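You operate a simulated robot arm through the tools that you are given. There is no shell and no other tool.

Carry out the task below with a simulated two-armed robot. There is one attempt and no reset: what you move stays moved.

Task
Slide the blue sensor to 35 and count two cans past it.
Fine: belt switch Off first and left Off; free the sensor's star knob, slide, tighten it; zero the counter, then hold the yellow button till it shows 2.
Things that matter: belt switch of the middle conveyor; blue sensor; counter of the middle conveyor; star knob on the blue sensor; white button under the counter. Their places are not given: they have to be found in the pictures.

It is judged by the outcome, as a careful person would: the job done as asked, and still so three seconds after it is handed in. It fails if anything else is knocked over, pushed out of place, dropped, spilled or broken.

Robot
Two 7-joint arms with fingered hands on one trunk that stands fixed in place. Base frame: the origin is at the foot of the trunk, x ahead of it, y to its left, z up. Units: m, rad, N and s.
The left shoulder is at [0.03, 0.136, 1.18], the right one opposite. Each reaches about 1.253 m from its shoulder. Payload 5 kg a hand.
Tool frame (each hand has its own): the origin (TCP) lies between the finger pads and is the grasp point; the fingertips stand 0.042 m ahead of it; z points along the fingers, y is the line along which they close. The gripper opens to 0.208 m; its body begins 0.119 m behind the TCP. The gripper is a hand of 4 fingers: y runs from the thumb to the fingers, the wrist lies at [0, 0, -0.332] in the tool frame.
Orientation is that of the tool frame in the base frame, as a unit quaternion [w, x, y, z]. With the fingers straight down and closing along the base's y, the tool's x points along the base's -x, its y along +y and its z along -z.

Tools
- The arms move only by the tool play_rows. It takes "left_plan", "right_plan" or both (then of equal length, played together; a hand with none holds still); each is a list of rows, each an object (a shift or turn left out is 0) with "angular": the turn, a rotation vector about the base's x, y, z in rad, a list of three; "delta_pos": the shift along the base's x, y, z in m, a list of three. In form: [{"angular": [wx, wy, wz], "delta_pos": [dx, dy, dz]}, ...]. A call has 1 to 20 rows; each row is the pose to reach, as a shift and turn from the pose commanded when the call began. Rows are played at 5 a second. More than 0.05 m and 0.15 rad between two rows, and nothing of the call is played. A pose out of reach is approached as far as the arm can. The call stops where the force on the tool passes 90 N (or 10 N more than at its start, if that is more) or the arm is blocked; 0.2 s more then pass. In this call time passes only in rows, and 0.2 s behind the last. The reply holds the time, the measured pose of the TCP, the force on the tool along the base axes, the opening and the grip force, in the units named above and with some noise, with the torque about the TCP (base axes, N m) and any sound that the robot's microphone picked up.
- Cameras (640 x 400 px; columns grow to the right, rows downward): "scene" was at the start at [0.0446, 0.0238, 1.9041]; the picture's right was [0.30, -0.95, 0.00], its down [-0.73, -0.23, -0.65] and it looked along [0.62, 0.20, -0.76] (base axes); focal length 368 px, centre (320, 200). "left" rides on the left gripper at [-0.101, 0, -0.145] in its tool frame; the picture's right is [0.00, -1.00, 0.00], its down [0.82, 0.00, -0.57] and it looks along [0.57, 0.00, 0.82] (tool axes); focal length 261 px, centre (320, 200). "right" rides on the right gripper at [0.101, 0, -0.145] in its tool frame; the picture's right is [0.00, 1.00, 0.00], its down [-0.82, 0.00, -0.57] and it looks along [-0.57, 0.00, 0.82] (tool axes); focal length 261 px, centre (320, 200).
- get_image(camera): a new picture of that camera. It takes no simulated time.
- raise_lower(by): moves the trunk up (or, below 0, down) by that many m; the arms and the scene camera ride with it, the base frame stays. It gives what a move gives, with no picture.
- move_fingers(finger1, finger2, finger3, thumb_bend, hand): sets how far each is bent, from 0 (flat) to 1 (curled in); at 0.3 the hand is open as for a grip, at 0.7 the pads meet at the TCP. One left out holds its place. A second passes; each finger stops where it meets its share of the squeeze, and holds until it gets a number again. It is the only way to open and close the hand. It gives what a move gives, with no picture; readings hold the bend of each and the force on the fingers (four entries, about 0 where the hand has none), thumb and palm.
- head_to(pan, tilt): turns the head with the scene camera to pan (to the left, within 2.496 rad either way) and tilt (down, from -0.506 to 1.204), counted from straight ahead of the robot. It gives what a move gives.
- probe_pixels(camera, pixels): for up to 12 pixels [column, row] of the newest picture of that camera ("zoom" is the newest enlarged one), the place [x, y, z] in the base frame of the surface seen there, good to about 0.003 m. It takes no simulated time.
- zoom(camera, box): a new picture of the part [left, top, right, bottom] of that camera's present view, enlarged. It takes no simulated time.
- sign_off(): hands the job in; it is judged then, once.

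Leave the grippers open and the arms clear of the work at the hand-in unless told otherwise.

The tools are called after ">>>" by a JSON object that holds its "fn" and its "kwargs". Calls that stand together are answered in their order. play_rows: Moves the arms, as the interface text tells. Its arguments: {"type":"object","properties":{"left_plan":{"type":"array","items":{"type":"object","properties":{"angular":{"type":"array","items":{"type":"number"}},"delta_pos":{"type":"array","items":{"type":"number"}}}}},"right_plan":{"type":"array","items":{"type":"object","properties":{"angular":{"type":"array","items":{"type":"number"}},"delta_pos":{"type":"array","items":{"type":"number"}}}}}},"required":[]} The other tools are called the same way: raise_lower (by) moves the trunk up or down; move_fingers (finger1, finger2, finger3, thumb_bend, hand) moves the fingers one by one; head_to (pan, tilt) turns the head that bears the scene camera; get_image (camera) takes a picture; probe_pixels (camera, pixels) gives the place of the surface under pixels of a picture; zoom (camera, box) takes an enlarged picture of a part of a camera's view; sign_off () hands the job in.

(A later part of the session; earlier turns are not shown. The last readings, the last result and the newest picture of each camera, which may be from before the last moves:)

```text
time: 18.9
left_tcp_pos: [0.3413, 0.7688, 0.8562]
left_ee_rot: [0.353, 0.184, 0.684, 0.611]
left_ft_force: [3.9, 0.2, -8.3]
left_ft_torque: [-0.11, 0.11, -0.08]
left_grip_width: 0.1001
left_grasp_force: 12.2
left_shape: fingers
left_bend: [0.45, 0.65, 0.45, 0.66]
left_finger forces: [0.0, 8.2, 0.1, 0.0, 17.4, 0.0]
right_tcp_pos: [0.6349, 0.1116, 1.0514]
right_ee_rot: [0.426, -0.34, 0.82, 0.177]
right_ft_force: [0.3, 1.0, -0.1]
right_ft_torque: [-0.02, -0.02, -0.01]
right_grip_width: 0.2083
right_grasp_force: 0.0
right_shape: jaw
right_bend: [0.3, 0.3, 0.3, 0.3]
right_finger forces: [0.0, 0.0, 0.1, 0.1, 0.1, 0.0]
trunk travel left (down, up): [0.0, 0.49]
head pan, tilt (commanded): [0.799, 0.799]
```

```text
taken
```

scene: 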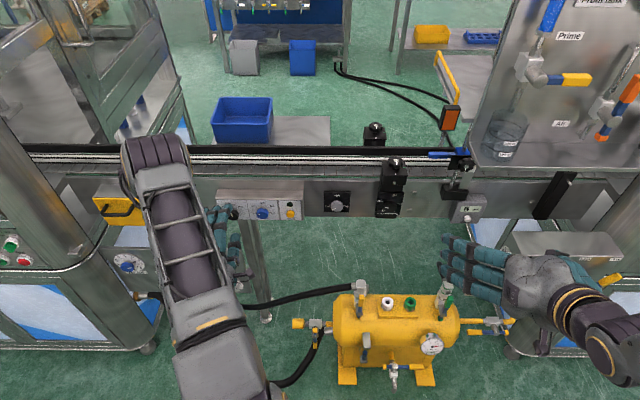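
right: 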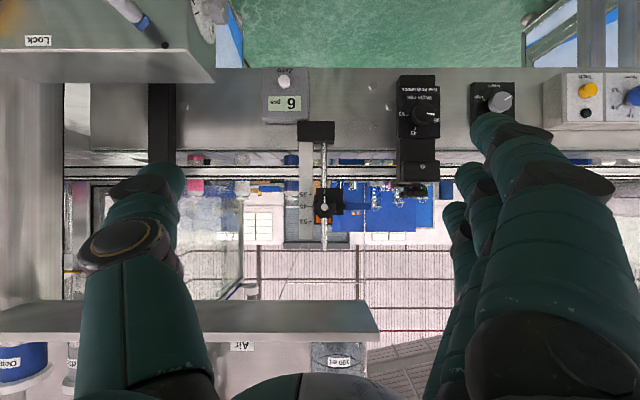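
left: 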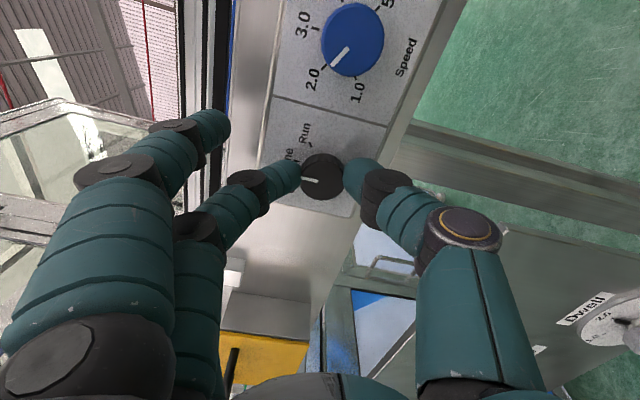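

The knob is held (finger 8 N, thumb 17 N). I turn the hand 46° counter‑clockwise (as seen from the robot) toward "Off".

>>> {"fn": "play_rows", "kwargs": {"left_plan": [{"angular": [-0.0707, -0.0707, 0]}, {"angular": [-0.1414, -0.1414, 0]}, {"angular": [-0.2121, -0.2121, 0]}, {"angular": [-0.2828, -0.2828, 0]}, {"angular": [-0.3536, -0.3536, 0]}, {"angular": [-0.4243, -0.4243, 0]}, {"angular": [-0.495, -0.495, 0]}, {"angular": [-0.5657, -0.5657, 0]}]}}

>>> {"fn": "get_image", "kwargs": {"camera": "left"}}

>>> {"fn": "zoom", "kwargs": {"camera": "scene", "box": [190, 170, 310, 245]}}

```text
time: 20.7
left_tcp_pos: [0.3406, 0.7699, 0.8583]
left_ee_rot: [0.564, -0.098, 0.7, 0.426]
left_ft_force: [2.5, 7.5, -4.7]
left_ft_torque: [-0.08, 0.02, 0.25]
left_grip_width: 0.0984
left_grasp_force: 11.3
left_shape: fingers
left_bend: [0.45, 0.64, 0.45, 0.66]
left_finger forces: [0.0, 11.4, 0.1, 0.1, 11.2, 0.0]
right_tcp_pos: [0.6353, 0.1097, 1.0519]
right_ee_rot: [0.426, -0.339, 0.82, 0.176]
right_ft_force: [0.6, 0.5, -0.3]
right_ft_torque: [-0.01, -0.02, -0.01]
right_grip_width: 0.2085
right_grasp_force: 0.0
right_shape: jaw
right_bend: [0.3, 0.3, 0.3, 0.3]
right_finger forces: [0.0, 0.0, 0.0, 0.1, 0.0, 0.0]
trunk travel left (down, up): [0.0, 0.49]
head pan, tilt (commanded): [0.799, 0.799]
```

```text
taken
```

left: 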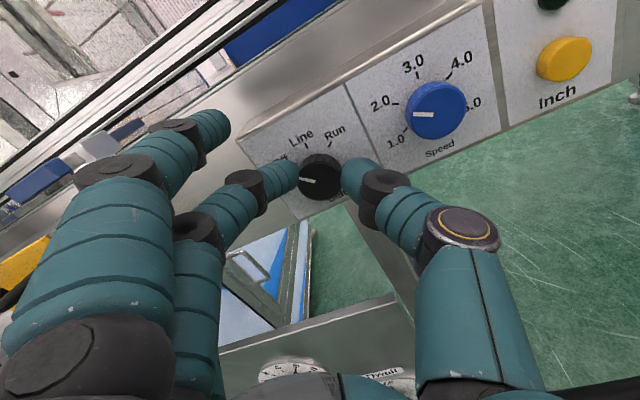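

```text
5.33 times, centred on (250, 208) of scene
```

zoom: 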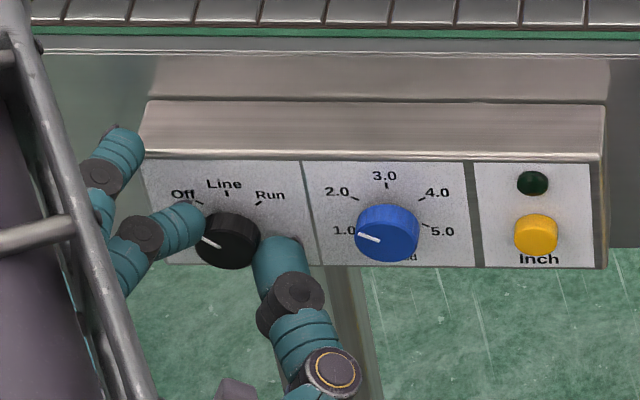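

The knob turned with the hand. I zoom to check the pointer against the "Off" tick.

>>> {"fn": "zoom", "kwargs": {"camera": "left", "box": [260, 110, 380, 220]}}

>>> {"fn": "zoom", "kwargs": {"camera": "scene", "box": [215, 195, 260, 225]}}

```text
3.64 times, centred on (320, 165) of left
```

zoom: 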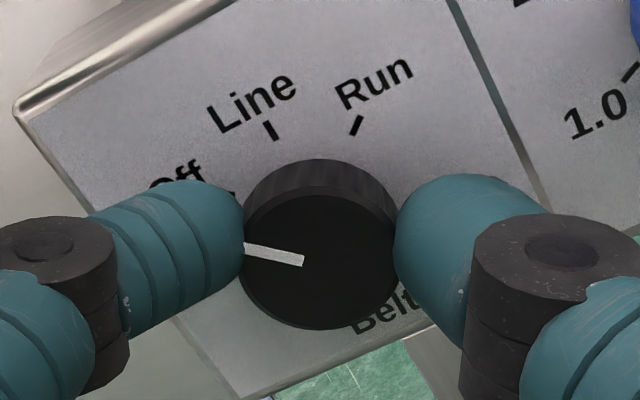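

```text
13.33 times, centred on (238, 210) of scene
```

zoom: 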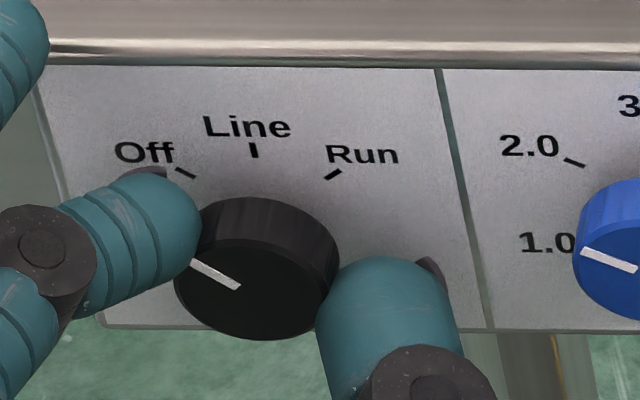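

The pointer slope now matches the "Off" tick direction. I let go of the knob by opening finger and thumb slightly.

>>> {"fn": "move_fingers", "kwargs": {"hand": "left", "finger2": 0.56, "thumb_bend": 0.57}}

>>> {"fn": "zoom", "kwargs": {"camera": "scene", "box": [205, 190, 265, 230]}}

>>> {"fn": "get_image", "kwargs": {"camera": "left"}}

```text
time: 21.7
left_tcp_pos: [0.341, 0.7687, 0.8585]
left_ee_rot: [0.564, -0.097, 0.701, 0.427]
left_ft_force: [-0.1, -0.1, -0.5]
left_ft_torque: [-0.01, 0.01, 0.03]
left_grip_width: 0.1172
left_grasp_force: 0.1
left_shape: fingers
left_bend: [0.45, 0.56, 0.45, 0.56]
left_finger forces: [0.0, 0.0, 0.1, 0.0, 0.0, 0.1]
right_tcp_pos: [0.6349, 0.1092, 1.0524]
right_ee_rot: [0.427, -0.339, 0.82, 0.177]
right_ft_force: [0.5, -0.5, 0.2]
right_ft_torque: [-0.01, 0.0, 0.02]
right_grip_width: 0.2079
right_grasp_force: 0.1
right_shape: jaw
right_bend: [0.3, 0.3, 0.3, 0.3]
right_finger forces: [0.1, 0.1, 0.0, 0.0, 0.0, 0.0]
trunk travel left (down, up): [0.0, 0.49]
head pan, tilt (commanded): [0.799, 0.799]
```

```text
10.00 times, centred on (235, 210) of scene
```

zoom: 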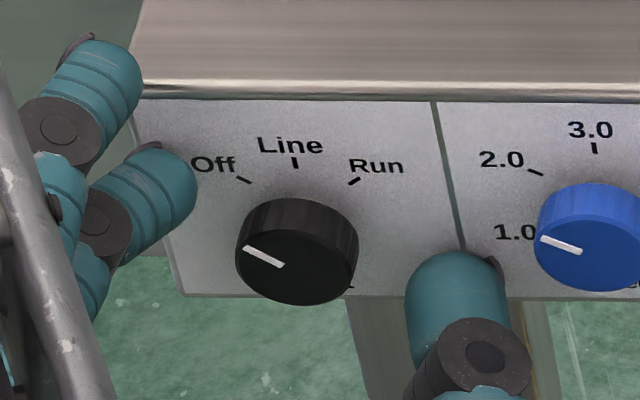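

```text
taken
```

left: 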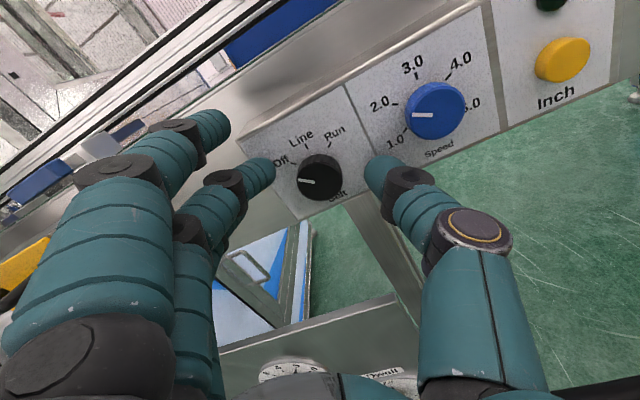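

The switch points at "Off" and stays. I withdraw the left hand 5 cm straight back and check from the hand camera.

>>> {"fn": "play_rows", "kwargs": {"left_plan": [{"delta_pos": [-0.01, -0.01, 0.0]}, {"delta_pos": [-0.02, -0.02, 0.0]}, {"delta_pos": [-0.03, -0.03, 0.0]}, {"delta_pos": [-0.037, -0.037, 0.0]}]}}

>>> {"fn": "zoom", "kwargs": {"camera": "left", "box": [240, 80, 400, 220]}}

>>> {"fn": "zoom", "kwargs": {"camera": "scene", "box": [415, 140, 505, 230]}}

```text
time: 22.7
left_tcp_pos: [0.3045, 0.732, 0.8576]
left_ee_rot: [0.565, -0.097, 0.7, 0.425]
left_ft_force: [-0.3, -0.1, -0.4]
left_ft_torque: [-0.01, 0.0, 0.03]
left_grip_width: 0.1175
left_grasp_force: 0.1
left_shape: fingers
left_bend: [0.45, 0.56, 0.45, 0.56]
left_finger forces: [0.1, 0.1, 0.0, 0.1, 0.0, 0.1]
right_tcp_pos: [0.6336, 0.1096, 1.0529]
right_ee_rot: [0.427, -0.339, 0.82, 0.176]
right_ft_force: [0.2, -0.2, 0.9]
right_ft_torque: [-0.02, 0.02, 0.01]
right_grip_width: 0.2081
right_grasp_force: 0.0
right_shape: jaw
right_bend: [0.3, 0.3, 0.3, 0.3]
right_finger forces: [0.0, 0.0, 0.0, 0.0, 0.0, 0.1]
trunk travel left (down, up): [0.0, 0.49]
head pan, tilt (commanded): [0.799, 0.799]
```

```text
2.86 times, centred on (320, 150) of left
```

zoom: 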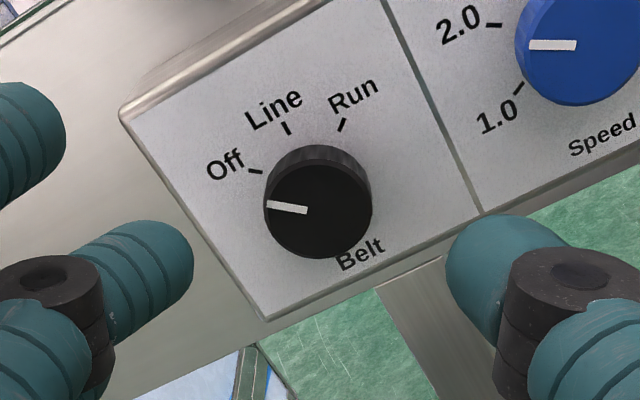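

```text
4.44 times, centred on (460, 185) of scene
```

zoom: 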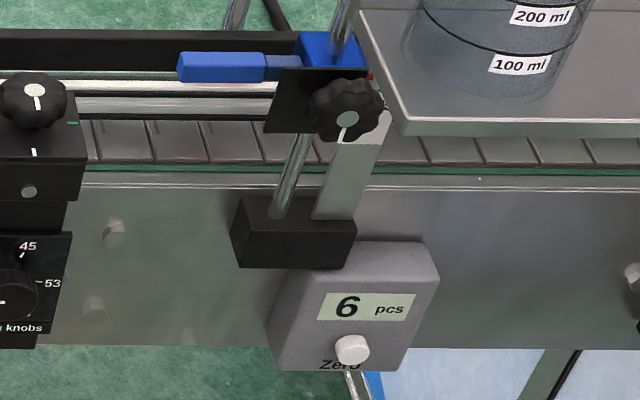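

The switch pointer lies at the Off mark. Now the sensor: I set the right fingers to 0.5, then bring the right hand level in front of the star knob, rolled 60° clockwise, at d≈0.70 (under the shelf, short of the knob).

>>> {"fn": "move_fingers", "kwargs": {"hand": "right", "finger1": 0.45, "finger2": 0.5, "finger3": 0.45, "thumb_bend": 0.5}}

>>> {"fn": "play_rows", "kwargs": {"right_plan": [{"delta_pos": [0.0127, 0.0145, 0.0012], "angular": [0.1231, 0.0362, -0.0355]}, {"delta_pos": [0.0255, 0.029, 0.0024], "angular": [0.2462, 0.0723, -0.071]}, {"delta_pos": [0.0382, 0.0435, 0.0035], "angular": [0.3692, 0.1085, -0.1065]}, {"delta_pos": [0.0509, 0.058, 0.0047], "angular": [0.4923, 0.1446, -0.142]}, {"delta_pos": [0.0637, 0.0726, 0.0059], "angular": [0.6154, 0.1808, -0.1774]}, {"delta_pos": [0.0764, 0.0871, 0.0071], "angular": [0.7385, 0.2169, -0.2129]}, {"delta_pos": [0.0891, 0.1016, 0.0082], "angular": [0.8615, 0.2531, -0.2484]}, {"delta_pos": [0.1019, 0.1161, 0.0094], "angular": [0.9846, 0.2892, -0.2839]}, {"delta_pos": [0.1146, 0.1306, 0.0106], "angular": [1.1077, 0.3254, -0.3194]}]}}

>>> {"fn": "get_image", "kwargs": {"camera": "right"}}

>>> {"fn": "get_image", "kwargs": {"camera": "scene"}}

```text
time: 23.7
left_tcp_pos: [0.3043, 0.732, 0.8585]
left_ee_rot: [0.564, -0.098, 0.7, 0.427]
left_ft_force: [-0.6, 0.0, -1.2]
left_ft_torque: [-0.05, 0.0, 0.02]
left_grip_width: 0.1173
left_grasp_force: 0.0
left_shape: fingers
left_bend: [0.45, 0.56, 0.45, 0.56]
left_finger forces: [0.1, 0.0, 0.0, 0.1, 0.1, 0.1]
right_tcp_pos: [0.6349, 0.1102, 1.0513]
right_ee_rot: [0.426, -0.339, 0.82, 0.176]
right_ft_force: [0.7, 0.7, 0.4]
right_ft_torque: [0.0, -0.01, -0.02]
right_grip_width: 0.1346
right_grasp_force: 0.0
right_shape: fingers
right_bend: [0.45, 0.5, 0.45, 0.5]
right_finger forces: [0.1, 0.0, 0.1, 0.0, 0.1, 0.0]
trunk travel left (down, up): [0.0, 0.49]
head pan, tilt (commanded): [0.799, 0.799]
```

```text
time: 25.7
left_tcp_pos: [0.3048, 0.731, 0.8573]
left_ee_rot: [0.564, -0.096, 0.701, 0.426]
left_ft_force: [0.0, 0.3, 0.4]
left_ft_torque: [0.02, -0.01, 0.02]
left_grip_width: 0.1174
left_grasp_force: 0.1
left_shape: fingers
left_bend: [0.45, 0.56, 0.45, 0.56]
left_finger forces: [0.1, 0.1, 0.0, 0.1, 0.0, 0.0]
right_tcp_pos: [0.7493, 0.2391, 1.0625]
right_ee_rot: [0.43, 0.093, 0.7, 0.562]
right_ft_force: [-0.1, -0.3, -0.3]
right_ft_torque: [-0.04, -0.03, -0.05]
right_grip_width: 0.1345
right_grasp_force: 0.0
right_shape: fingers
right_bend: [0.45, 0.5, 0.45, 0.5]
right_finger forces: [0.0, 0.0, 0.0, 0.0, 0.1, 0.1]
trunk travel left (down, up): [0.0, 0.49]
head pan, tilt (commanded): [0.799, 0.799]
```

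```text
taken
```

right: 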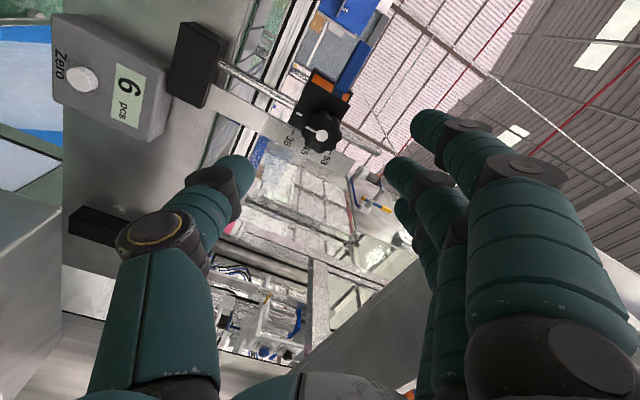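

```text
taken
```

scene: 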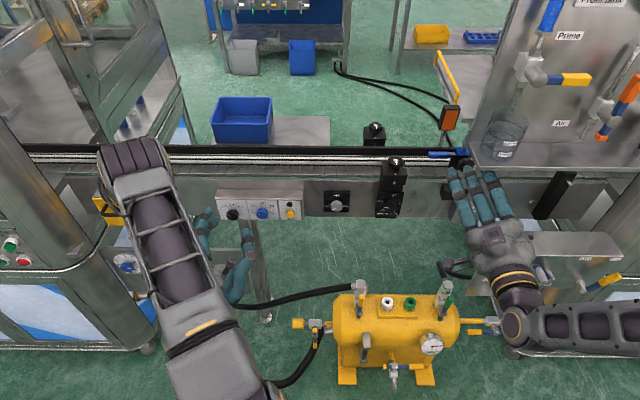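

The star knob is straight ahead at about (320,130) in the right picture. I zoom and probe it to fine-tune the alignment.

>>> {"fn": "zoom", "kwargs": {"camera": "right", "box": [250, 70, 400, 190]}}

>>> {"fn": "probe_pixels", "kwargs": {"camera": "zoom", "pixels": [[302, 275], [300, 245], [330, 270], [280, 300], [250, 245], [310, 320], [340, 310], [260, 290], [215, 270], [240, 175], [365, 120], [400, 290]]}}

```text
3.33 times, centred on (325, 130) of right
```

zoom: 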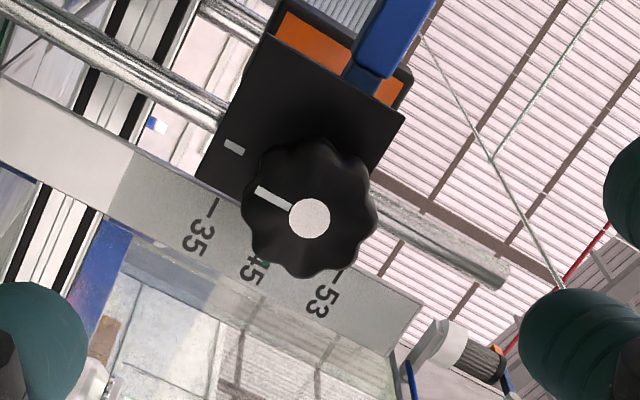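

```text
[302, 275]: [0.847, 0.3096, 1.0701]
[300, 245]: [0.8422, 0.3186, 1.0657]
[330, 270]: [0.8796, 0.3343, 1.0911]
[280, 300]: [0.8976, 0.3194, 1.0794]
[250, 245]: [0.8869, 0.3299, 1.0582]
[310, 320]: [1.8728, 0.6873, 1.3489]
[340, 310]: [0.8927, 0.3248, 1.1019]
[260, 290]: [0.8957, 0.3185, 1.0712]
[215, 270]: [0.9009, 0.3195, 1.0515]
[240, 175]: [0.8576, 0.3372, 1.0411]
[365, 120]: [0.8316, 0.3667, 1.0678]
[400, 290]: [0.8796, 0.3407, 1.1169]
```

I probe the knob's hub centre (309,218) and rim points in the same zoom.

>>> {"fn": "probe_pixels", "kwargs": {"camera": "zoom", "pixels": [[309, 218], [320, 175], [350, 215], [270, 225], [300, 262], [280, 199], [232, 148], [205, 170], [360, 170]]}}

```text
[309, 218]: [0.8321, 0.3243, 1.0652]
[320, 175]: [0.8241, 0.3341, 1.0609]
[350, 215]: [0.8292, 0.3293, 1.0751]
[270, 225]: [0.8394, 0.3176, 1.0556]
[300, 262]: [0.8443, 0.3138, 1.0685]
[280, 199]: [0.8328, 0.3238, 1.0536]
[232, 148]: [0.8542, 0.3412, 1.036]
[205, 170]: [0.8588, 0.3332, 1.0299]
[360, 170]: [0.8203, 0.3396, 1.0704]
```

Hub centre (0.832,0.324,1.065). I align by ~2 mm and advance 90 mm so the fingertips surround the knob, staying short of the black plate behind it (d≈0.845).

>>> {"fn": "play_rows", "kwargs": {"right_plan": [{"delta_pos": [0.0108, 0.0132, 0.0015]}, {"delta_pos": [0.0208, 0.0232, 0.0015]}, {"delta_pos": [0.0308, 0.0332, 0.0015]}, {"delta_pos": [0.0408, 0.0432, 0.0015]}, {"delta_pos": [0.0488, 0.0512, 0.0015]}, {"delta_pos": [0.0558, 0.0582, 0.0015]}, {"delta_pos": [0.0608, 0.0632, 0.0015]}, {"delta_pos": [0.0633, 0.0657, 0.0015]}]}}

>>> {"fn": "get_image", "kwargs": {"camera": "right"}}

>>> {"fn": "zoom", "kwargs": {"camera": "scene", "box": [410, 130, 530, 250]}}

```text
time: 27.5
left_tcp_pos: [0.3036, 0.7309, 0.8587]
left_ee_rot: [0.564, -0.097, 0.701, 0.426]
left_ft_force: [-0.3, -0.3, 0.4]
left_ft_torque: [0.0, -0.01, 0.0]
left_grip_width: 0.1173
left_grasp_force: 0.1
left_shape: fingers
left_bend: [0.45, 0.56, 0.45, 0.56]
left_finger forces: [0.1, 0.0, 0.1, 0.1, 0.1, 0.0]
right_tcp_pos: [0.8119, 0.3057, 1.0631]
right_ee_rot: [0.43, 0.092, 0.701, 0.561]
right_ft_force: [-0.2, -0.5, 0.7]
right_ft_torque: [-0.04, 0.01, 0.02]
right_grip_width: 0.1347
right_grasp_force: 0.0
right_shape: fingers
right_bend: [0.45, 0.5, 0.45, 0.5]
right_finger forces: [0.0, 0.0, 0.0, 0.0, 0.0, 0.1]
trunk travel left (down, up): [0.0, 0.49]
head pan, tilt (commanded): [0.799, 0.799]
```

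```text
taken
```

right: 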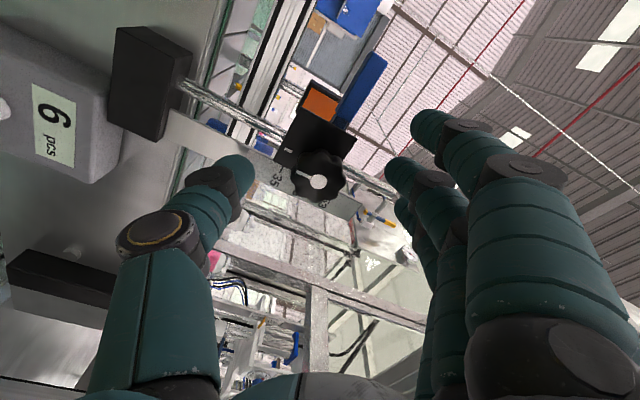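

```text
3.33 times, centred on (470, 190) of scene
```

zoom: 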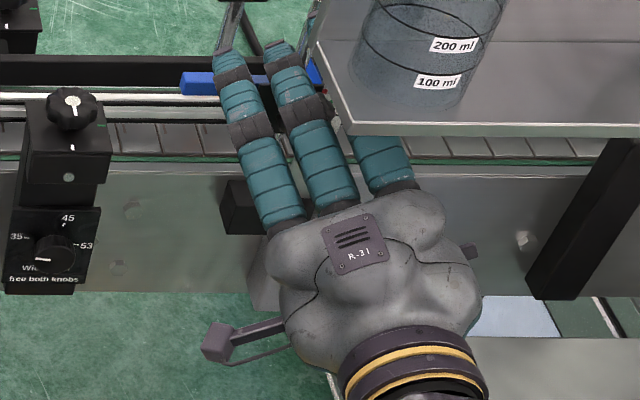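

The hub shows at (320,181), exactly on the hand's axis. I close the middle finger and thumb on the knob.

>>> {"fn": "move_fingers", "kwargs": {"hand": "right", "finger2": 0.7, "thumb_bend": 0.7}}

>>> {"fn": "get_image", "kwargs": {"camera": "right"}}

```text
time: 28.5
left_tcp_pos: [0.3044, 0.7314, 0.8564]
left_ee_rot: [0.563, -0.097, 0.701, 0.427]
left_ft_force: [0.4, -0.1, 0.9]
left_ft_torque: [0.02, 0.0, 0.04]
left_grip_width: 0.1172
left_grasp_force: 0.1
left_shape: fingers
left_bend: [0.45, 0.56, 0.45, 0.56]
left_finger forces: [0.0, 0.1, 0.0, 0.0, 0.0, 0.0]
right_tcp_pos: [0.8135, 0.3062, 1.0641]
right_ee_rot: [0.431, 0.093, 0.702, 0.56]
right_ft_force: [5.6, 1.3, -6.2]
right_ft_torque: [-0.07, 0.01, -0.01]
right_grip_width: 0.1019
right_grasp_force: 14.7
right_shape: fingers
right_bend: [0.45, 0.63, 0.45, 0.66]
right_finger forces: [0.1, 11.2, 0.1, 0.0, 18.2, 0.0]
trunk travel left (down, up): [0.0, 0.49]
head pan, tilt (commanded): [0.799, 0.799]
```

```text
taken
```

right: 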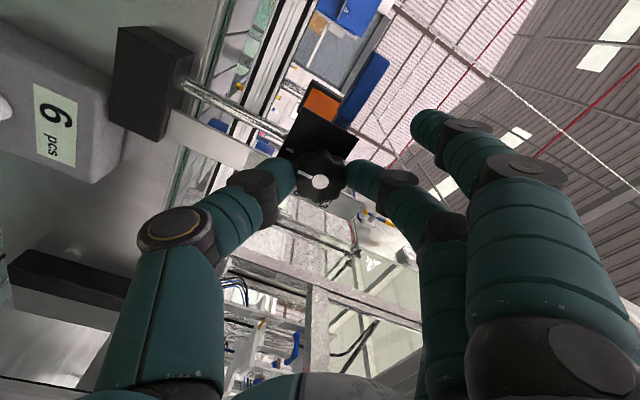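

The knob is gripped (11 N / 18 N). I turn it counter‑clockwise 45° first and watch.

>>> {"fn": "play_rows", "kwargs": {"right_plan": [{"angular": [-0.0707, -0.0707, 0]}, {"angular": [-0.1414, -0.1414, 0]}, {"angular": [-0.2121, -0.2121, 0]}, {"angular": [-0.2828, -0.2828, 0]}, {"angular": [-0.3536, -0.3536, 0]}, {"angular": [-0.4243, -0.4243, 0]}, {"angular": [-0.495, -0.495, 0]}, {"angular": [-0.5657, -0.5657, 0]}]}}

>>> {"fn": "get_image", "kwargs": {"camera": "right"}}

>>> {"fn": "zoom", "kwargs": {"camera": "right", "box": [250, 110, 400, 240]}}

```text
time: 30.3
left_tcp_pos: [0.3045, 0.7316, 0.8573]
left_ee_rot: [0.564, -0.097, 0.701, 0.427]
left_ft_force: [0.5, -0.6, 0.5]
left_ft_torque: [-0.02, -0.02, -0.01]
left_grip_width: 0.117
left_grasp_force: 0.0
left_shape: fingers
left_bend: [0.45, 0.56, 0.45, 0.56]
left_finger forces: [0.0, 0.0, 0.1, 0.1, 0.0, 0.0]
right_tcp_pos: [0.8141, 0.304, 1.0654]
right_ee_rot: [0.616, -0.187, 0.682, 0.348]
right_ft_force: [10.8, -1.8, 0.9]
right_ft_torque: [0.1, -0.04, -0.19]
right_grip_width: 0.1023
right_grasp_force: 14.2
right_shape: fingers
right_bend: [0.45, 0.63, 0.45, 0.66]
right_finger forces: [0.0, 9.5, 0.0, 0.0, 18.6, 0.0]
trunk travel left (down, up): [0.0, 0.49]
head pan, tilt (commanded): [0.799, 0.799]
```

```text
taken
```

right: 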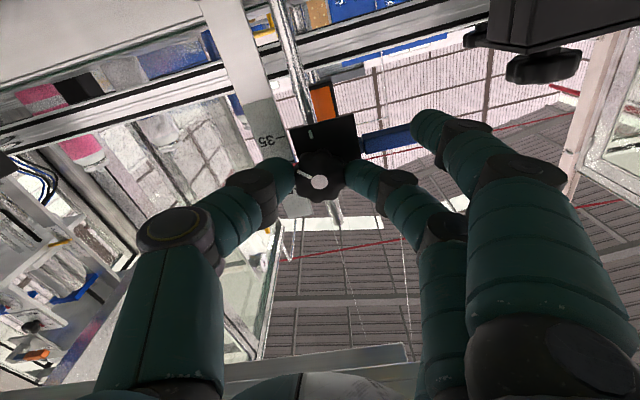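

```text
3.08 times, centred on (325, 175) of right
```

zoom: 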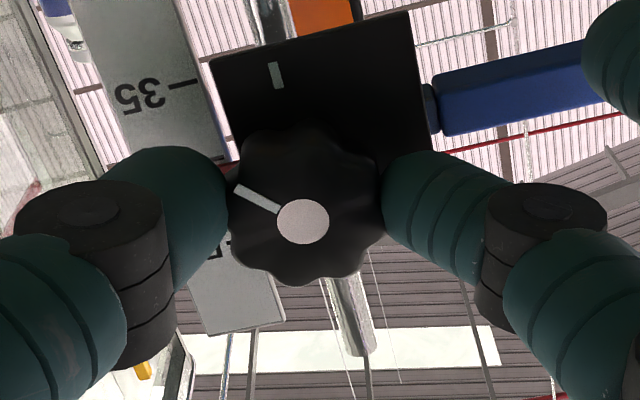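

The knob's white line has moved ~45° away from the mark. I turn another 45°.

>>> {"fn": "play_rows", "kwargs": {"right_plan": [{"angular": [-0.0707, -0.0707, 0]}, {"angular": [-0.1414, -0.1414, 0]}, {"angular": [-0.2121, -0.2121, 0]}, {"angular": [-0.2828, -0.2828, 0]}, {"angular": [-0.3536, -0.3536, 0]}, {"angular": [-0.4243, -0.4243, 0]}, {"angular": [-0.495, -0.495, 0]}, {"angular": [-0.5657, -0.5657, 0]}]}}

>>> {"fn": "get_image", "kwargs": {"camera": "right"}}

>>> {"fn": "zoom", "kwargs": {"camera": "right", "box": [250, 110, 400, 240]}}

```text
time: 32.1
left_tcp_pos: [0.3042, 0.7315, 0.8579]
left_ee_rot: [0.563, -0.097, 0.701, 0.427]
left_ft_force: [-0.1, 0.2, -0.7]
left_ft_torque: [-0.01, 0.01, 0.0]
left_grip_width: 0.1176
left_grasp_force: 0.0
left_shape: fingers
left_bend: [0.45, 0.56, 0.45, 0.56]
left_finger forces: [0.1, 0.0, 0.1, 0.0, 0.0, 0.0]
right_tcp_pos: [0.8118, 0.3048, 1.0628]
right_ee_rot: [0.702, -0.439, 0.555, 0.081]
right_ft_force: [16.2, -3.3, 0.4]
right_ft_torque: [0.05, 0.04, -0.31]
right_grip_width: 0.1032
right_grasp_force: 14.6
right_shape: fingers
right_bend: [0.45, 0.63, 0.45, 0.66]
right_finger forces: [0.0, 8.8, 0.0, 0.1, 20.1, 0.0]
trunk travel left (down, up): [0.0, 0.49]
head pan, tilt (commanded): [0.799, 0.799]
```

```text
taken
```

right: 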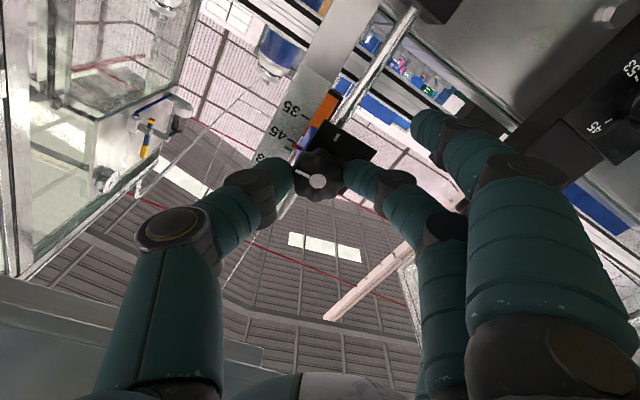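

```text
3.08 times, centred on (325, 175) of right
```

zoom: 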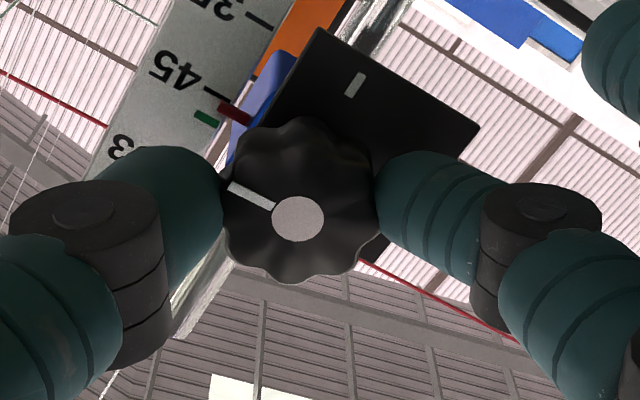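

The knob's white line is now ~90° from its mark. I try sliding down gently by 6 mm and read the force.

>>> {"fn": "play_rows", "kwargs": {"right_plan": [{"delta_pos": [0, 0, -0.002]}, {"delta_pos": [0, 0, -0.004]}, {"delta_pos": [0, 0, -0.006]}]}}

>>> {"fn": "zoom", "kwargs": {"camera": "right", "box": [250, 110, 400, 240]}}

```text
time: 32.9
left_tcp_pos: [0.304, 0.7312, 0.8574]
left_ee_rot: [0.564, -0.096, 0.7, 0.427]
left_ft_force: [-0.1, -0.2, 0.3]
left_ft_torque: [0.01, 0.0, 0.01]
left_grip_width: 0.1173
left_grasp_force: 0.1
left_shape: fingers
left_bend: [0.45, 0.56, 0.45, 0.56]
left_finger forces: [0.1, 0.0, 0.0, 0.0, 0.1, 0.1]
right_tcp_pos: [0.8138, 0.3048, 1.0574]
right_ee_rot: [0.702, -0.438, 0.556, 0.082]
right_ft_force: [14.8, -7.2, 0.2]
right_ft_torque: [0.04, 0.05, -0.48]
right_grip_width: 0.1037
right_grasp_force: 15.1
right_shape: fingers
right_bend: [0.45, 0.63, 0.45, 0.66]
right_finger forces: [0.1, 8.2, 0.1, 0.0, 21.4, 0.0]
trunk travel left (down, up): [0.0, 0.49]
head pan, tilt (commanded): [0.799, 0.799]
```

```text
3.08 times, centred on (325, 175) of right
```

zoom: 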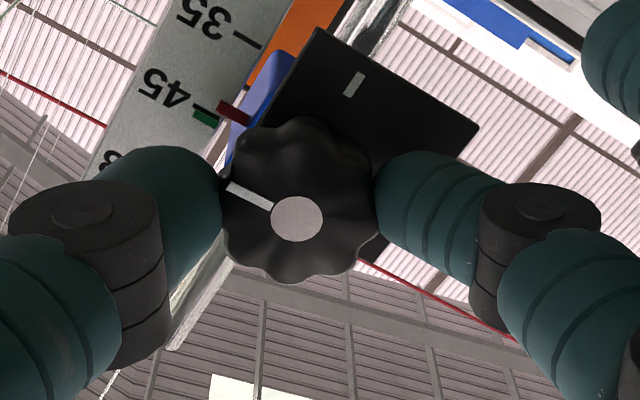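

The sensor moves freely with the hand (force stays ~0 in z). I slide 15 mm further down and look again.

>>> {"fn": "play_rows", "kwargs": {"right_plan": [{"delta_pos": [0, 0, -0.003]}, {"delta_pos": [0, 0, -0.006]}, {"delta_pos": [0, 0, -0.009]}, {"delta_pos": [0, 0, -0.012]}, {"delta_pos": [0, 0, -0.015]}]}}

>>> {"fn": "zoom", "kwargs": {"camera": "right", "box": [250, 110, 400, 240]}}

>>> {"fn": "zoom", "kwargs": {"camera": "scene", "box": [430, 130, 500, 200]}}

```text
time: 34.1
left_tcp_pos: [0.3035, 0.7313, 0.8579]
left_ee_rot: [0.563, -0.096, 0.7, 0.428]
left_ft_force: [-0.3, 0.1, 0.2]
left_ft_torque: [-0.03, 0.0, -0.01]
left_grip_width: 0.1169
left_grasp_force: 0.1
left_shape: fingers
left_bend: [0.45, 0.56, 0.45, 0.56]
left_finger forces: [0.0, 0.1, 0.0, 0.0, 0.0, 0.0]
right_tcp_pos: [0.8133, 0.3052, 1.0426]
right_ee_rot: [0.702, -0.438, 0.556, 0.083]
right_ft_force: [15.2, -6.7, 1.5]
right_ft_torque: [0.02, 0.05, -0.42]
right_grip_width: 0.1039
right_grasp_force: 14.7
right_shape: fingers
right_bend: [0.45, 0.64, 0.45, 0.66]
right_finger forces: [0.0, 8.7, 0.1, 0.0, 20.7, 0.0]
trunk travel left (down, up): [0.0, 0.49]
head pan, tilt (commanded): [0.799, 0.799]
```

```text
3.08 times, centred on (325, 175) of right
```

zoom: 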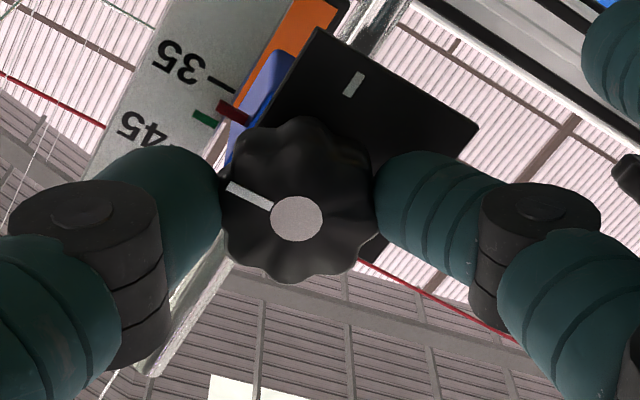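

```text
5.71 times, centred on (465, 165) of scene
```

zoom: 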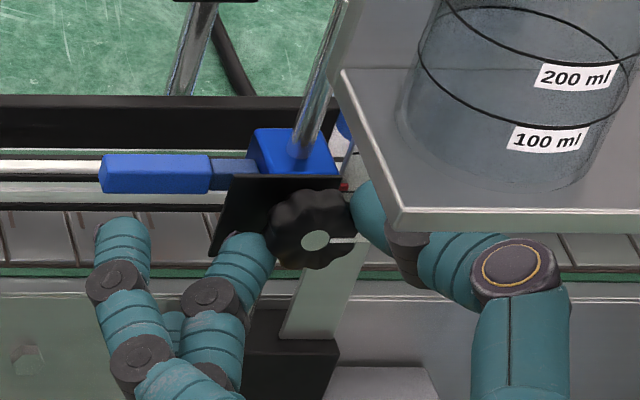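

The sensor has come down ~21 mm with 35's tick almost at the pointer (current zoom: tick (207–235, 82–93), pointer (235,113)). I take a closer zoom to judge the remainder.

>>> {"fn": "zoom", "kwargs": {"camera": "right", "box": [280, 115, 330, 155]}}

>>> {"fn": "probe_pixels", "kwargs": {"camera": "zoom", "pixels": [[200, 120], [230, 140], [320, 230], [290, 210], [340, 240], [220, 240], [190, 225], [250, 255], [150, 100], [130, 300], [100, 350], [240, 150]]}}

```text
10.00 times, centred on (305, 135) of right
```

zoom: 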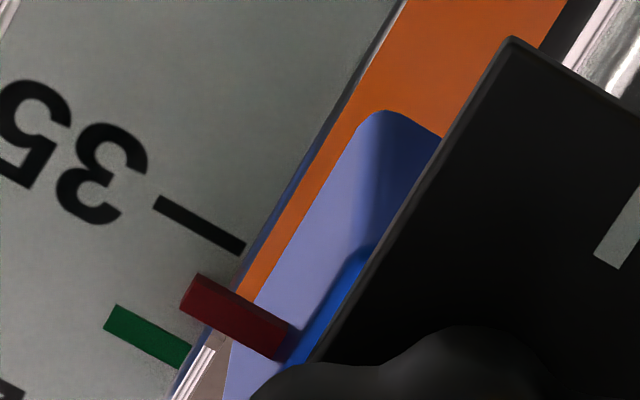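

```text
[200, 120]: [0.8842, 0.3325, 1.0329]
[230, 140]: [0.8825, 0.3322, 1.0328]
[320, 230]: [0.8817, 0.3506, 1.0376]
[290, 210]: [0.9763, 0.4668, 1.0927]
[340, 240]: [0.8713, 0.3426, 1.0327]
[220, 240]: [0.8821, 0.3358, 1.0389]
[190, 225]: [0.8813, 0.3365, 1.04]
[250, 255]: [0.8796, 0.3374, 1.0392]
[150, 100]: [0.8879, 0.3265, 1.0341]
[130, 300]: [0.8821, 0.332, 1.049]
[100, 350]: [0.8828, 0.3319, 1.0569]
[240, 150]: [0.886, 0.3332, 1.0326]
```

The red pointer block and a green tip are visible next to the 35 tick. I probe them.

>>> {"fn": "probe_pixels", "kwargs": {"camera": "zoom", "pixels": [[130, 325], [150, 335], [170, 348], [210, 300], [235, 318], [260, 330], [275, 342], [170, 208], [200, 225], [230, 242], [195, 290], [120, 330]]}}

```text
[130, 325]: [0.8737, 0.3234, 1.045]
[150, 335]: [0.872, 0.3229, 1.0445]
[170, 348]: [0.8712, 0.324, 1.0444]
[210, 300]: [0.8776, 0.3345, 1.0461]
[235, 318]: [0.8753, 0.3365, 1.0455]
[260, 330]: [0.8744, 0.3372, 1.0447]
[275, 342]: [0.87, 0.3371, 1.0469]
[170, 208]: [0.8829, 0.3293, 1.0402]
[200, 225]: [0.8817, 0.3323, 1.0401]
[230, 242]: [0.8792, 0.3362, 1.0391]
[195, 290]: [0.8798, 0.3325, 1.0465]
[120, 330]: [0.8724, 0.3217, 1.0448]
```

By several estimates about 3.5 mm remain. I slide down 3.5 mm more.

>>> {"fn": "play_rows", "kwargs": {"right_plan": [{"delta_pos": [0, 0, -0.0012]}, {"delta_pos": [0, 0, -0.0024]}, {"delta_pos": [0, 0, -0.0035]}]}}

>>> {"fn": "zoom", "kwargs": {"camera": "right", "box": [280, 115, 330, 155]}}

>>> {"fn": "probe_pixels", "kwargs": {"camera": "zoom", "pixels": [[130, 325], [150, 335], [170, 348], [120, 330], [140, 325], [160, 345], [210, 300], [235, 318], [140, 235], [160, 248], [150, 241], [175, 256]]}}

```text
time: 34.9
left_tcp_pos: [0.3039, 0.7313, 0.8578]
left_ee_rot: [0.564, -0.096, 0.7, 0.427]
left_ft_force: [0.6, -0.5, -0.3]
left_ft_torque: [0.0, 0.01, 0.02]
left_grip_width: 0.1171
left_grasp_force: 0.1
left_shape: fingers
left_bend: [0.45, 0.56, 0.45, 0.56]
left_finger forces: [0.0, 0.0, 0.0, 0.1, 0.0, 0.1]
right_tcp_pos: [0.8129, 0.306, 1.0397]
right_ee_rot: [0.702, -0.439, 0.555, 0.083]
right_ft_force: [12.5, -7.9, 1.0]
right_ft_torque: [0.06, 0.03, -0.47]
right_grip_width: 0.1039
right_grasp_force: 15.0
right_shape: fingers
right_bend: [0.45, 0.64, 0.45, 0.66]
right_finger forces: [0.1, 8.7, 0.1, 0.1, 21.2, 0.0]
trunk travel left (down, up): [0.0, 0.49]
head pan, tilt (commanded): [0.799, 0.799]
```

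```text
10.00 times, centred on (305, 135) of right
```

zoom: 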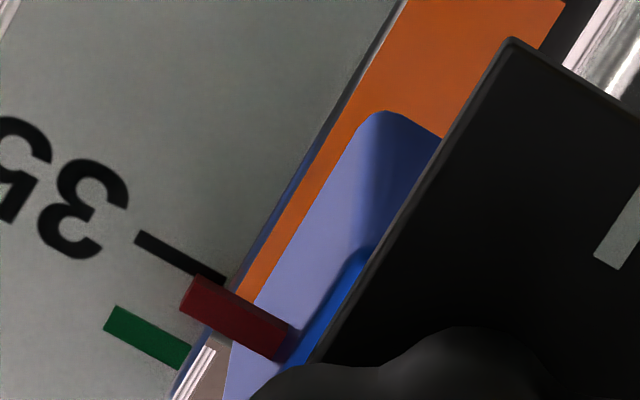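

```text
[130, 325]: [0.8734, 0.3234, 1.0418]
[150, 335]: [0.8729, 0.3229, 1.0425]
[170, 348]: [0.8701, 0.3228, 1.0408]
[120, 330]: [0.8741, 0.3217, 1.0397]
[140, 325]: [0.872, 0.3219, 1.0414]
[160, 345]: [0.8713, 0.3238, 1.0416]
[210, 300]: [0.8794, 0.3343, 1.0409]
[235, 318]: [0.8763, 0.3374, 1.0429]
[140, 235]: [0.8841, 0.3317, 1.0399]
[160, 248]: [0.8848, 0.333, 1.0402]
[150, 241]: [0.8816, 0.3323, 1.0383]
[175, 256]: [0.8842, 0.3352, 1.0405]
```

Now tick and pointer agree within ~1 mm (green 1.0413, tick 1.0397 by probe; image comparison says ≈0). I go 0.7 mm further down and then tighten by turning the knob clockwise the same 92° back.

>>> {"fn": "play_rows", "kwargs": {"right_plan": [{"delta_pos": [0, 0, -0.0007]}, {"delta_pos": [0, 0, -0.0007], "angular": [0.0707, 0.0707, 0]}, {"delta_pos": [0, 0, -0.0007], "angular": [0.1414, 0.1414, 0]}, {"delta_pos": [0, 0, -0.0007], "angular": [0.2121, 0.2121, 0]}, {"delta_pos": [0, 0, -0.0007], "angular": [0.2828, 0.2828, 0]}, {"delta_pos": [0, 0, -0.0007], "angular": [0.3536, 0.3536, 0]}, {"delta_pos": [0, 0, -0.0007], "angular": [0.4243, 0.4243, 0]}, {"delta_pos": [0, 0, -0.0007], "angular": [0.495, 0.495, 0]}, {"delta_pos": [0, 0, -0.0007], "angular": [0.5657, 0.5657, 0]}]}}

>>> {"fn": "zoom", "kwargs": {"camera": "right", "box": [250, 110, 400, 240]}}

```text
time: 36.9
left_tcp_pos: [0.3035, 0.7317, 0.8586]
left_ee_rot: [0.564, -0.098, 0.7, 0.427]
left_ft_force: [-0.7, -0.3, -0.7]
left_ft_torque: [0.0, 0.03, -0.01]
left_grip_width: 0.1173
left_grasp_force: 0.1
left_shape: fingers
left_bend: [0.45, 0.56, 0.45, 0.56]
left_finger forces: [0.0, 0.0, 0.0, 0.0, 0.0, 0.0]
right_tcp_pos: [0.8125, 0.3057, 1.0381]
right_ee_rot: [0.614, -0.188, 0.682, 0.35]
right_ft_force: [7.9, -4.5, 1.0]
right_ft_torque: [-0.03, -0.04, -0.18]
right_grip_width: 0.1034
right_grasp_force: 14.3
right_shape: fingers
right_bend: [0.45, 0.63, 0.45, 0.66]
right_finger forces: [0.1, 10.4, 0.1, 0.0, 18.3, 0.1]
trunk travel left (down, up): [0.0, 0.49]
head pan, tilt (commanded): [0.799, 0.799]
```

```text
3.08 times, centred on (325, 175) of right
```

zoom: 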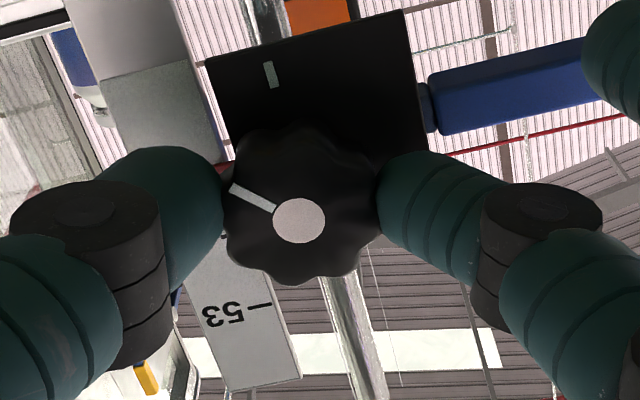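

Half-way back. I continue clockwise another 49° until the white line meets its mark.

>>> {"fn": "play_rows", "kwargs": {"right_plan": [{"angular": [0.0707, 0.0707, 0]}, {"angular": [0.1414, 0.1414, 0]}, {"angular": [0.2121, 0.2121, 0]}, {"angular": [0.2828, 0.2828, 0]}, {"angular": [0.3536, 0.3536, 0]}, {"angular": [0.4243, 0.4243, 0]}, {"angular": [0.495, 0.495, 0]}, {"angular": [0.5657, 0.5657, 0]}, {"angular": [0.601, 0.601, 0]}]}}

>>> {"fn": "zoom", "kwargs": {"camera": "right", "box": [250, 110, 400, 240]}}

```text
time: 38.9
left_tcp_pos: [0.3043, 0.7306, 0.8582]
left_ee_rot: [0.564, -0.097, 0.701, 0.427]
left_ft_force: [-0.2, 0.4, -0.1]
left_ft_torque: [0.05, -0.02, 0.0]
left_grip_width: 0.1173
left_grasp_force: 0.0
left_shape: fingers
left_bend: [0.45, 0.56, 0.45, 0.56]
left_finger forces: [0.0, 0.1, 0.0, 0.0, 0.1, 0.0]
right_tcp_pos: [0.812, 0.3069, 1.0399]
right_ee_rot: [0.416, 0.11, 0.699, 0.571]
right_ft_force: [6.7, -3.2, 0.1]
right_ft_torque: [-0.12, -0.23, -0.15]
right_grip_width: 0.1016
right_grasp_force: 13.5
right_shape: fingers
right_bend: [0.45, 0.63, 0.45, 0.66]
right_finger forces: [0.1, 12.8, 0.0, 0.0, 15.1, 0.1]
trunk travel left (down, up): [0.0, 0.49]
head pan, tilt (commanded): [0.799, 0.799]
```

```text
3.08 times, centred on (325, 175) of right
```

zoom: 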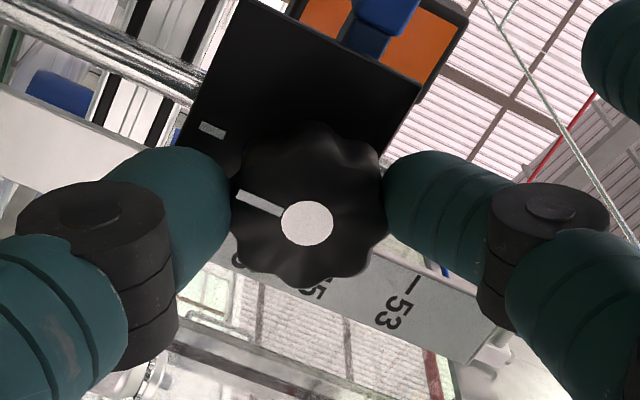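

The white line is back at its mark with a resisting torque – tight. I let go, then withdraw 10 cm and roll 30° so the camera stands level with the pointer for a parallax-free reading.

>>> {"fn": "move_fingers", "kwargs": {"hand": "right", "finger2": 0.5, "thumb_bend": 0.5}}

>>> {"fn": "play_rows", "kwargs": {"right_plan": [{"delta_pos": [-0.007, -0.007, 0]}, {"delta_pos": [-0.016, -0.016, 0]}, {"delta_pos": [-0.028, -0.028, 0]}, {"delta_pos": [-0.042, -0.042, 0], "angular": [0.09, 0.09, 0]}, {"delta_pos": [-0.056, -0.056, 0], "angular": [0.18, 0.18, 0]}, {"delta_pos": [-0.07, -0.07, 0], "angular": [0.27, 0.27, 0]}, {"delta_pos": [-0.08, -0.08, 0], "angular": [0.345, 0.345, 0]}]}}

>>> {"fn": "get_image", "kwargs": {"camera": "right"}}

```text
time: 39.9
left_tcp_pos: [0.3035, 0.7302, 0.8574]
left_ee_rot: [0.564, -0.098, 0.7, 0.427]
left_ft_force: [-0.2, -0.6, -0.2]
left_ft_torque: [0.0, 0.01, 0.01]
left_grip_width: 0.1171
left_grasp_force: 0.0
left_shape: fingers
left_bend: [0.45, 0.56, 0.45, 0.56]
left_finger forces: [0.0, 0.1, 0.1, 0.1, 0.0, 0.0]
right_tcp_pos: [0.8113, 0.3057, 1.0393]
right_ee_rot: [0.417, 0.109, 0.698, 0.572]
right_ft_force: [0.0, 0.3, 0.3]
right_ft_torque: [-0.03, 0.02, -0.01]
right_grip_width: 0.1336
right_grasp_force: 0.0
right_shape: fingers
right_bend: [0.45, 0.5, 0.45, 0.5]
right_finger forces: [0.0, 0.0, 0.0, 0.0, 0.0, 0.1]
trunk travel left (down, up): [0.0, 0.49]
head pan, tilt (commanded): [0.799, 0.799]
```

```text
time: 41.5
left_tcp_pos: [0.3035, 0.7327, 0.8584]
left_ee_rot: [0.564, -0.098, 0.7, 0.427]
left_ft_force: [0.1, 0.2, 0.6]
left_ft_torque: [-0.01, 0.01, 0.02]
left_grip_width: 0.1172
left_grasp_force: 0.1
left_shape: fingers
left_bend: [0.45, 0.56, 0.45, 0.56]
left_finger forces: [0.0, 0.0, 0.0, 0.0, 0.0, 0.1]
right_tcp_pos: [0.7322, 0.2253, 1.0394]
right_ee_rot: [0.266, 0.275, 0.651, 0.655]
right_ft_force: [-0.4, -0.2, -0.3]
right_ft_torque: [-0.04, 0.04, -0.01]
right_grip_width: 0.1334
right_grasp_force: 0.0
right_shape: fingers
right_bend: [0.45, 0.5, 0.45, 0.5]
right_finger forces: [0.0, 0.0, 0.0, 0.1, 0.1, 0.1]
trunk travel left (down, up): [0.0, 0.49]
head pan, tilt (commanded): [0.799, 0.799]
```

```text
taken
```

right: 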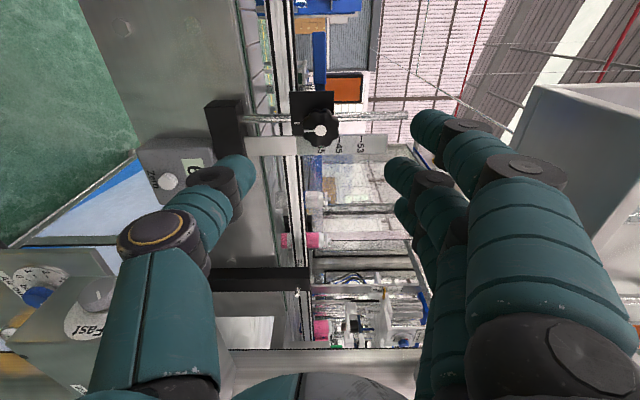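

The view is now level with the pointer. I zoom in on the scale.

>>> {"fn": "zoom", "kwargs": {"camera": "right", "box": [280, 85, 390, 170]}}

>>> {"fn": "zoom", "kwargs": {"camera": "right", "box": [300, 125, 350, 165]}}

```text
4.71 times, centred on (335, 128) of right
```

zoom: 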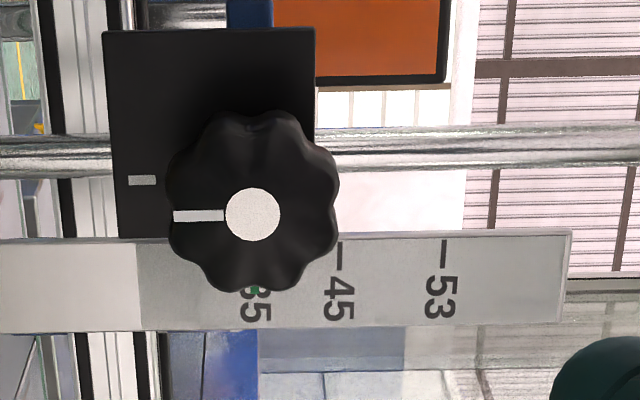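

```text
10.00 times, centred on (325, 145) of right
```

zoom: 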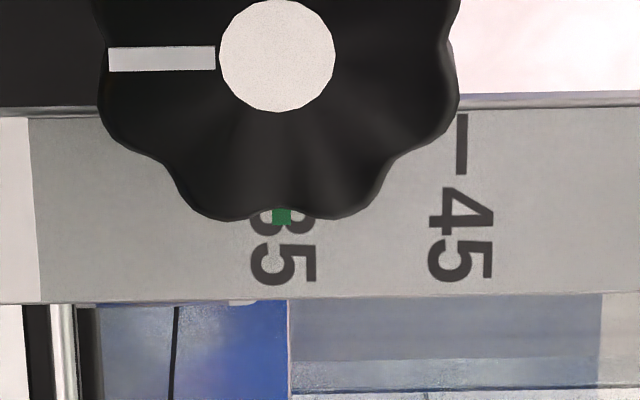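

Excellent: the green pointer tip (col 281) sits on the 35 label centre (col ≈283), i.e. within half a millimetre, camera level with it. The knob's line is back at its tight mark. Next is the white Zero button; I look at the surroundings of the counter to plan a clear approach.

>>> {"fn": "zoom", "kwargs": {"camera": "scene", "box": [420, 170, 580, 310]}}

>>> {"fn": "probe_pixels", "kwargs": {"camera": "right", "pixels": [[60, 260], [100, 295], [40, 280], [110, 250], [170, 180], [165, 150], [90, 330], [20, 330], [150, 270], [260, 280], [210, 120], [130, 300]]}}

```text
2.86 times, centred on (500, 240) of scene
```

zoom: 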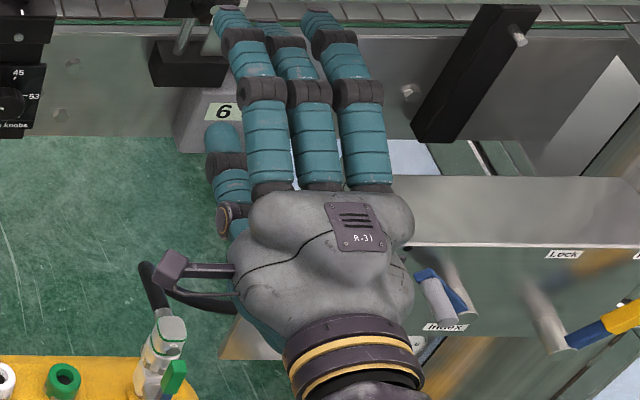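

```text
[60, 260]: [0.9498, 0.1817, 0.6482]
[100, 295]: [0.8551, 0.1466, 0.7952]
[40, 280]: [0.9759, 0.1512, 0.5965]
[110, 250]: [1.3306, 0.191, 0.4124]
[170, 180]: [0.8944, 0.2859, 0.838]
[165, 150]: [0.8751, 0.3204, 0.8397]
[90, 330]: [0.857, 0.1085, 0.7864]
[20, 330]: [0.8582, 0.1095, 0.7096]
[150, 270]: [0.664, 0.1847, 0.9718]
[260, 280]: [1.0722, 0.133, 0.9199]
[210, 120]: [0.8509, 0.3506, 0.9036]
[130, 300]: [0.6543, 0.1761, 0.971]
```

The valve box end plate stands at u≈0.50, z up to 0.87, beside the button (u≈0.43, z 0.838). I'll press with a pinched fingertip, hand pitched ~35° down. First I make the pinch: middle finger and thumb to 0.7, others curled to 0.95, and back off a bit.

>>> {"fn": "play_rows", "kwargs": {"right_plan": [{"delta_pos": [-0.025, -0.025, 0]}, {"delta_pos": [-0.05, -0.05, 0]}, {"delta_pos": [-0.075, -0.075, 0]}, {"delta_pos": [-0.09, -0.09, 0]}]}}

>>> {"fn": "move_fingers", "kwargs": {"hand": "right", "finger1": 0.95, "finger2": 0.7, "finger3": 0.95, "thumb_bend": 0.7}}

>>> {"fn": "get_image", "kwargs": {"camera": "right"}}

```text
time: 42.5
left_tcp_pos: [0.3038, 0.732, 0.8588]
left_ee_rot: [0.564, -0.097, 0.701, 0.426]
left_ft_force: [0.1, -0.2, 0.7]
left_ft_torque: [-0.01, 0.03, 0.01]
left_grip_width: 0.1174
left_grasp_force: 0.1
left_shape: fingers
left_bend: [0.45, 0.56, 0.45, 0.56]
left_finger forces: [0.0, 0.0, 0.1, 0.0, 0.1, 0.0]
right_tcp_pos: [0.6413, 0.1352, 1.04]
right_ee_rot: [0.266, 0.276, 0.651, 0.655]
right_ft_force: [-0.4, 0.2, 0.5]
right_ft_torque: [0.0, 0.0, 0.0]
right_grip_width: 0.1332
right_grasp_force: 0.0
right_shape: fingers
right_bend: [0.45, 0.5, 0.45, 0.5]
right_finger forces: [0.0, 0.0, 0.1, 0.1, 0.0, 0.1]
trunk travel left (down, up): [0.0, 0.49]
head pan, tilt (commanded): [0.799, 0.799]
```

```text
time: 43.5
left_tcp_pos: [0.3035, 0.7306, 0.8574]
left_ee_rot: [0.564, -0.097, 0.701, 0.427]
left_ft_force: [-0.5, 0.3, 0.4]
left_ft_torque: [-0.02, 0.03, 0.02]
left_grip_width: 0.1171
left_grasp_force: 0.0
left_shape: fingers
left_bend: [0.45, 0.56, 0.45, 0.56]
left_finger forces: [0.0, 0.0, 0.1, 0.1, 0.0, 0.0]
right_tcp_pos: [0.6417, 0.1361, 1.0384]
right_ee_rot: [0.266, 0.275, 0.652, 0.655]
right_ft_force: [0.4, 0.4, -0.1]
right_ft_torque: [-0.01, 0.01, 0.02]
right_grip_width: 0.0587
right_grasp_force: 0.2
right_shape: fingers
right_bend: [0.95, 0.7, 0.95, 0.7]
right_finger forces: [0.0, 0.0, 0.1, 0.0, 0.0, 0.1]
trunk travel left (down, up): [0.0, 0.49]
head pan, tilt (commanded): [0.799, 0.799]
```

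```text
taken
```

right: 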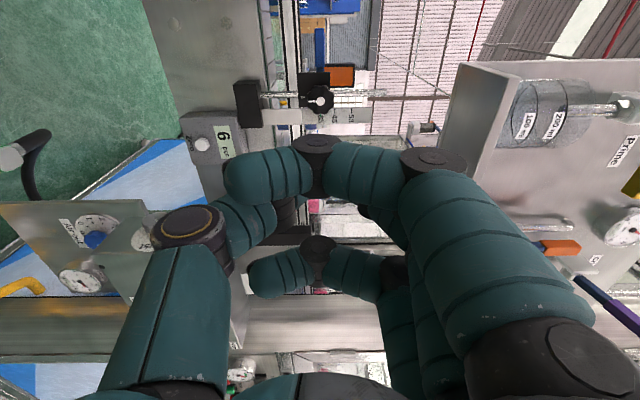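

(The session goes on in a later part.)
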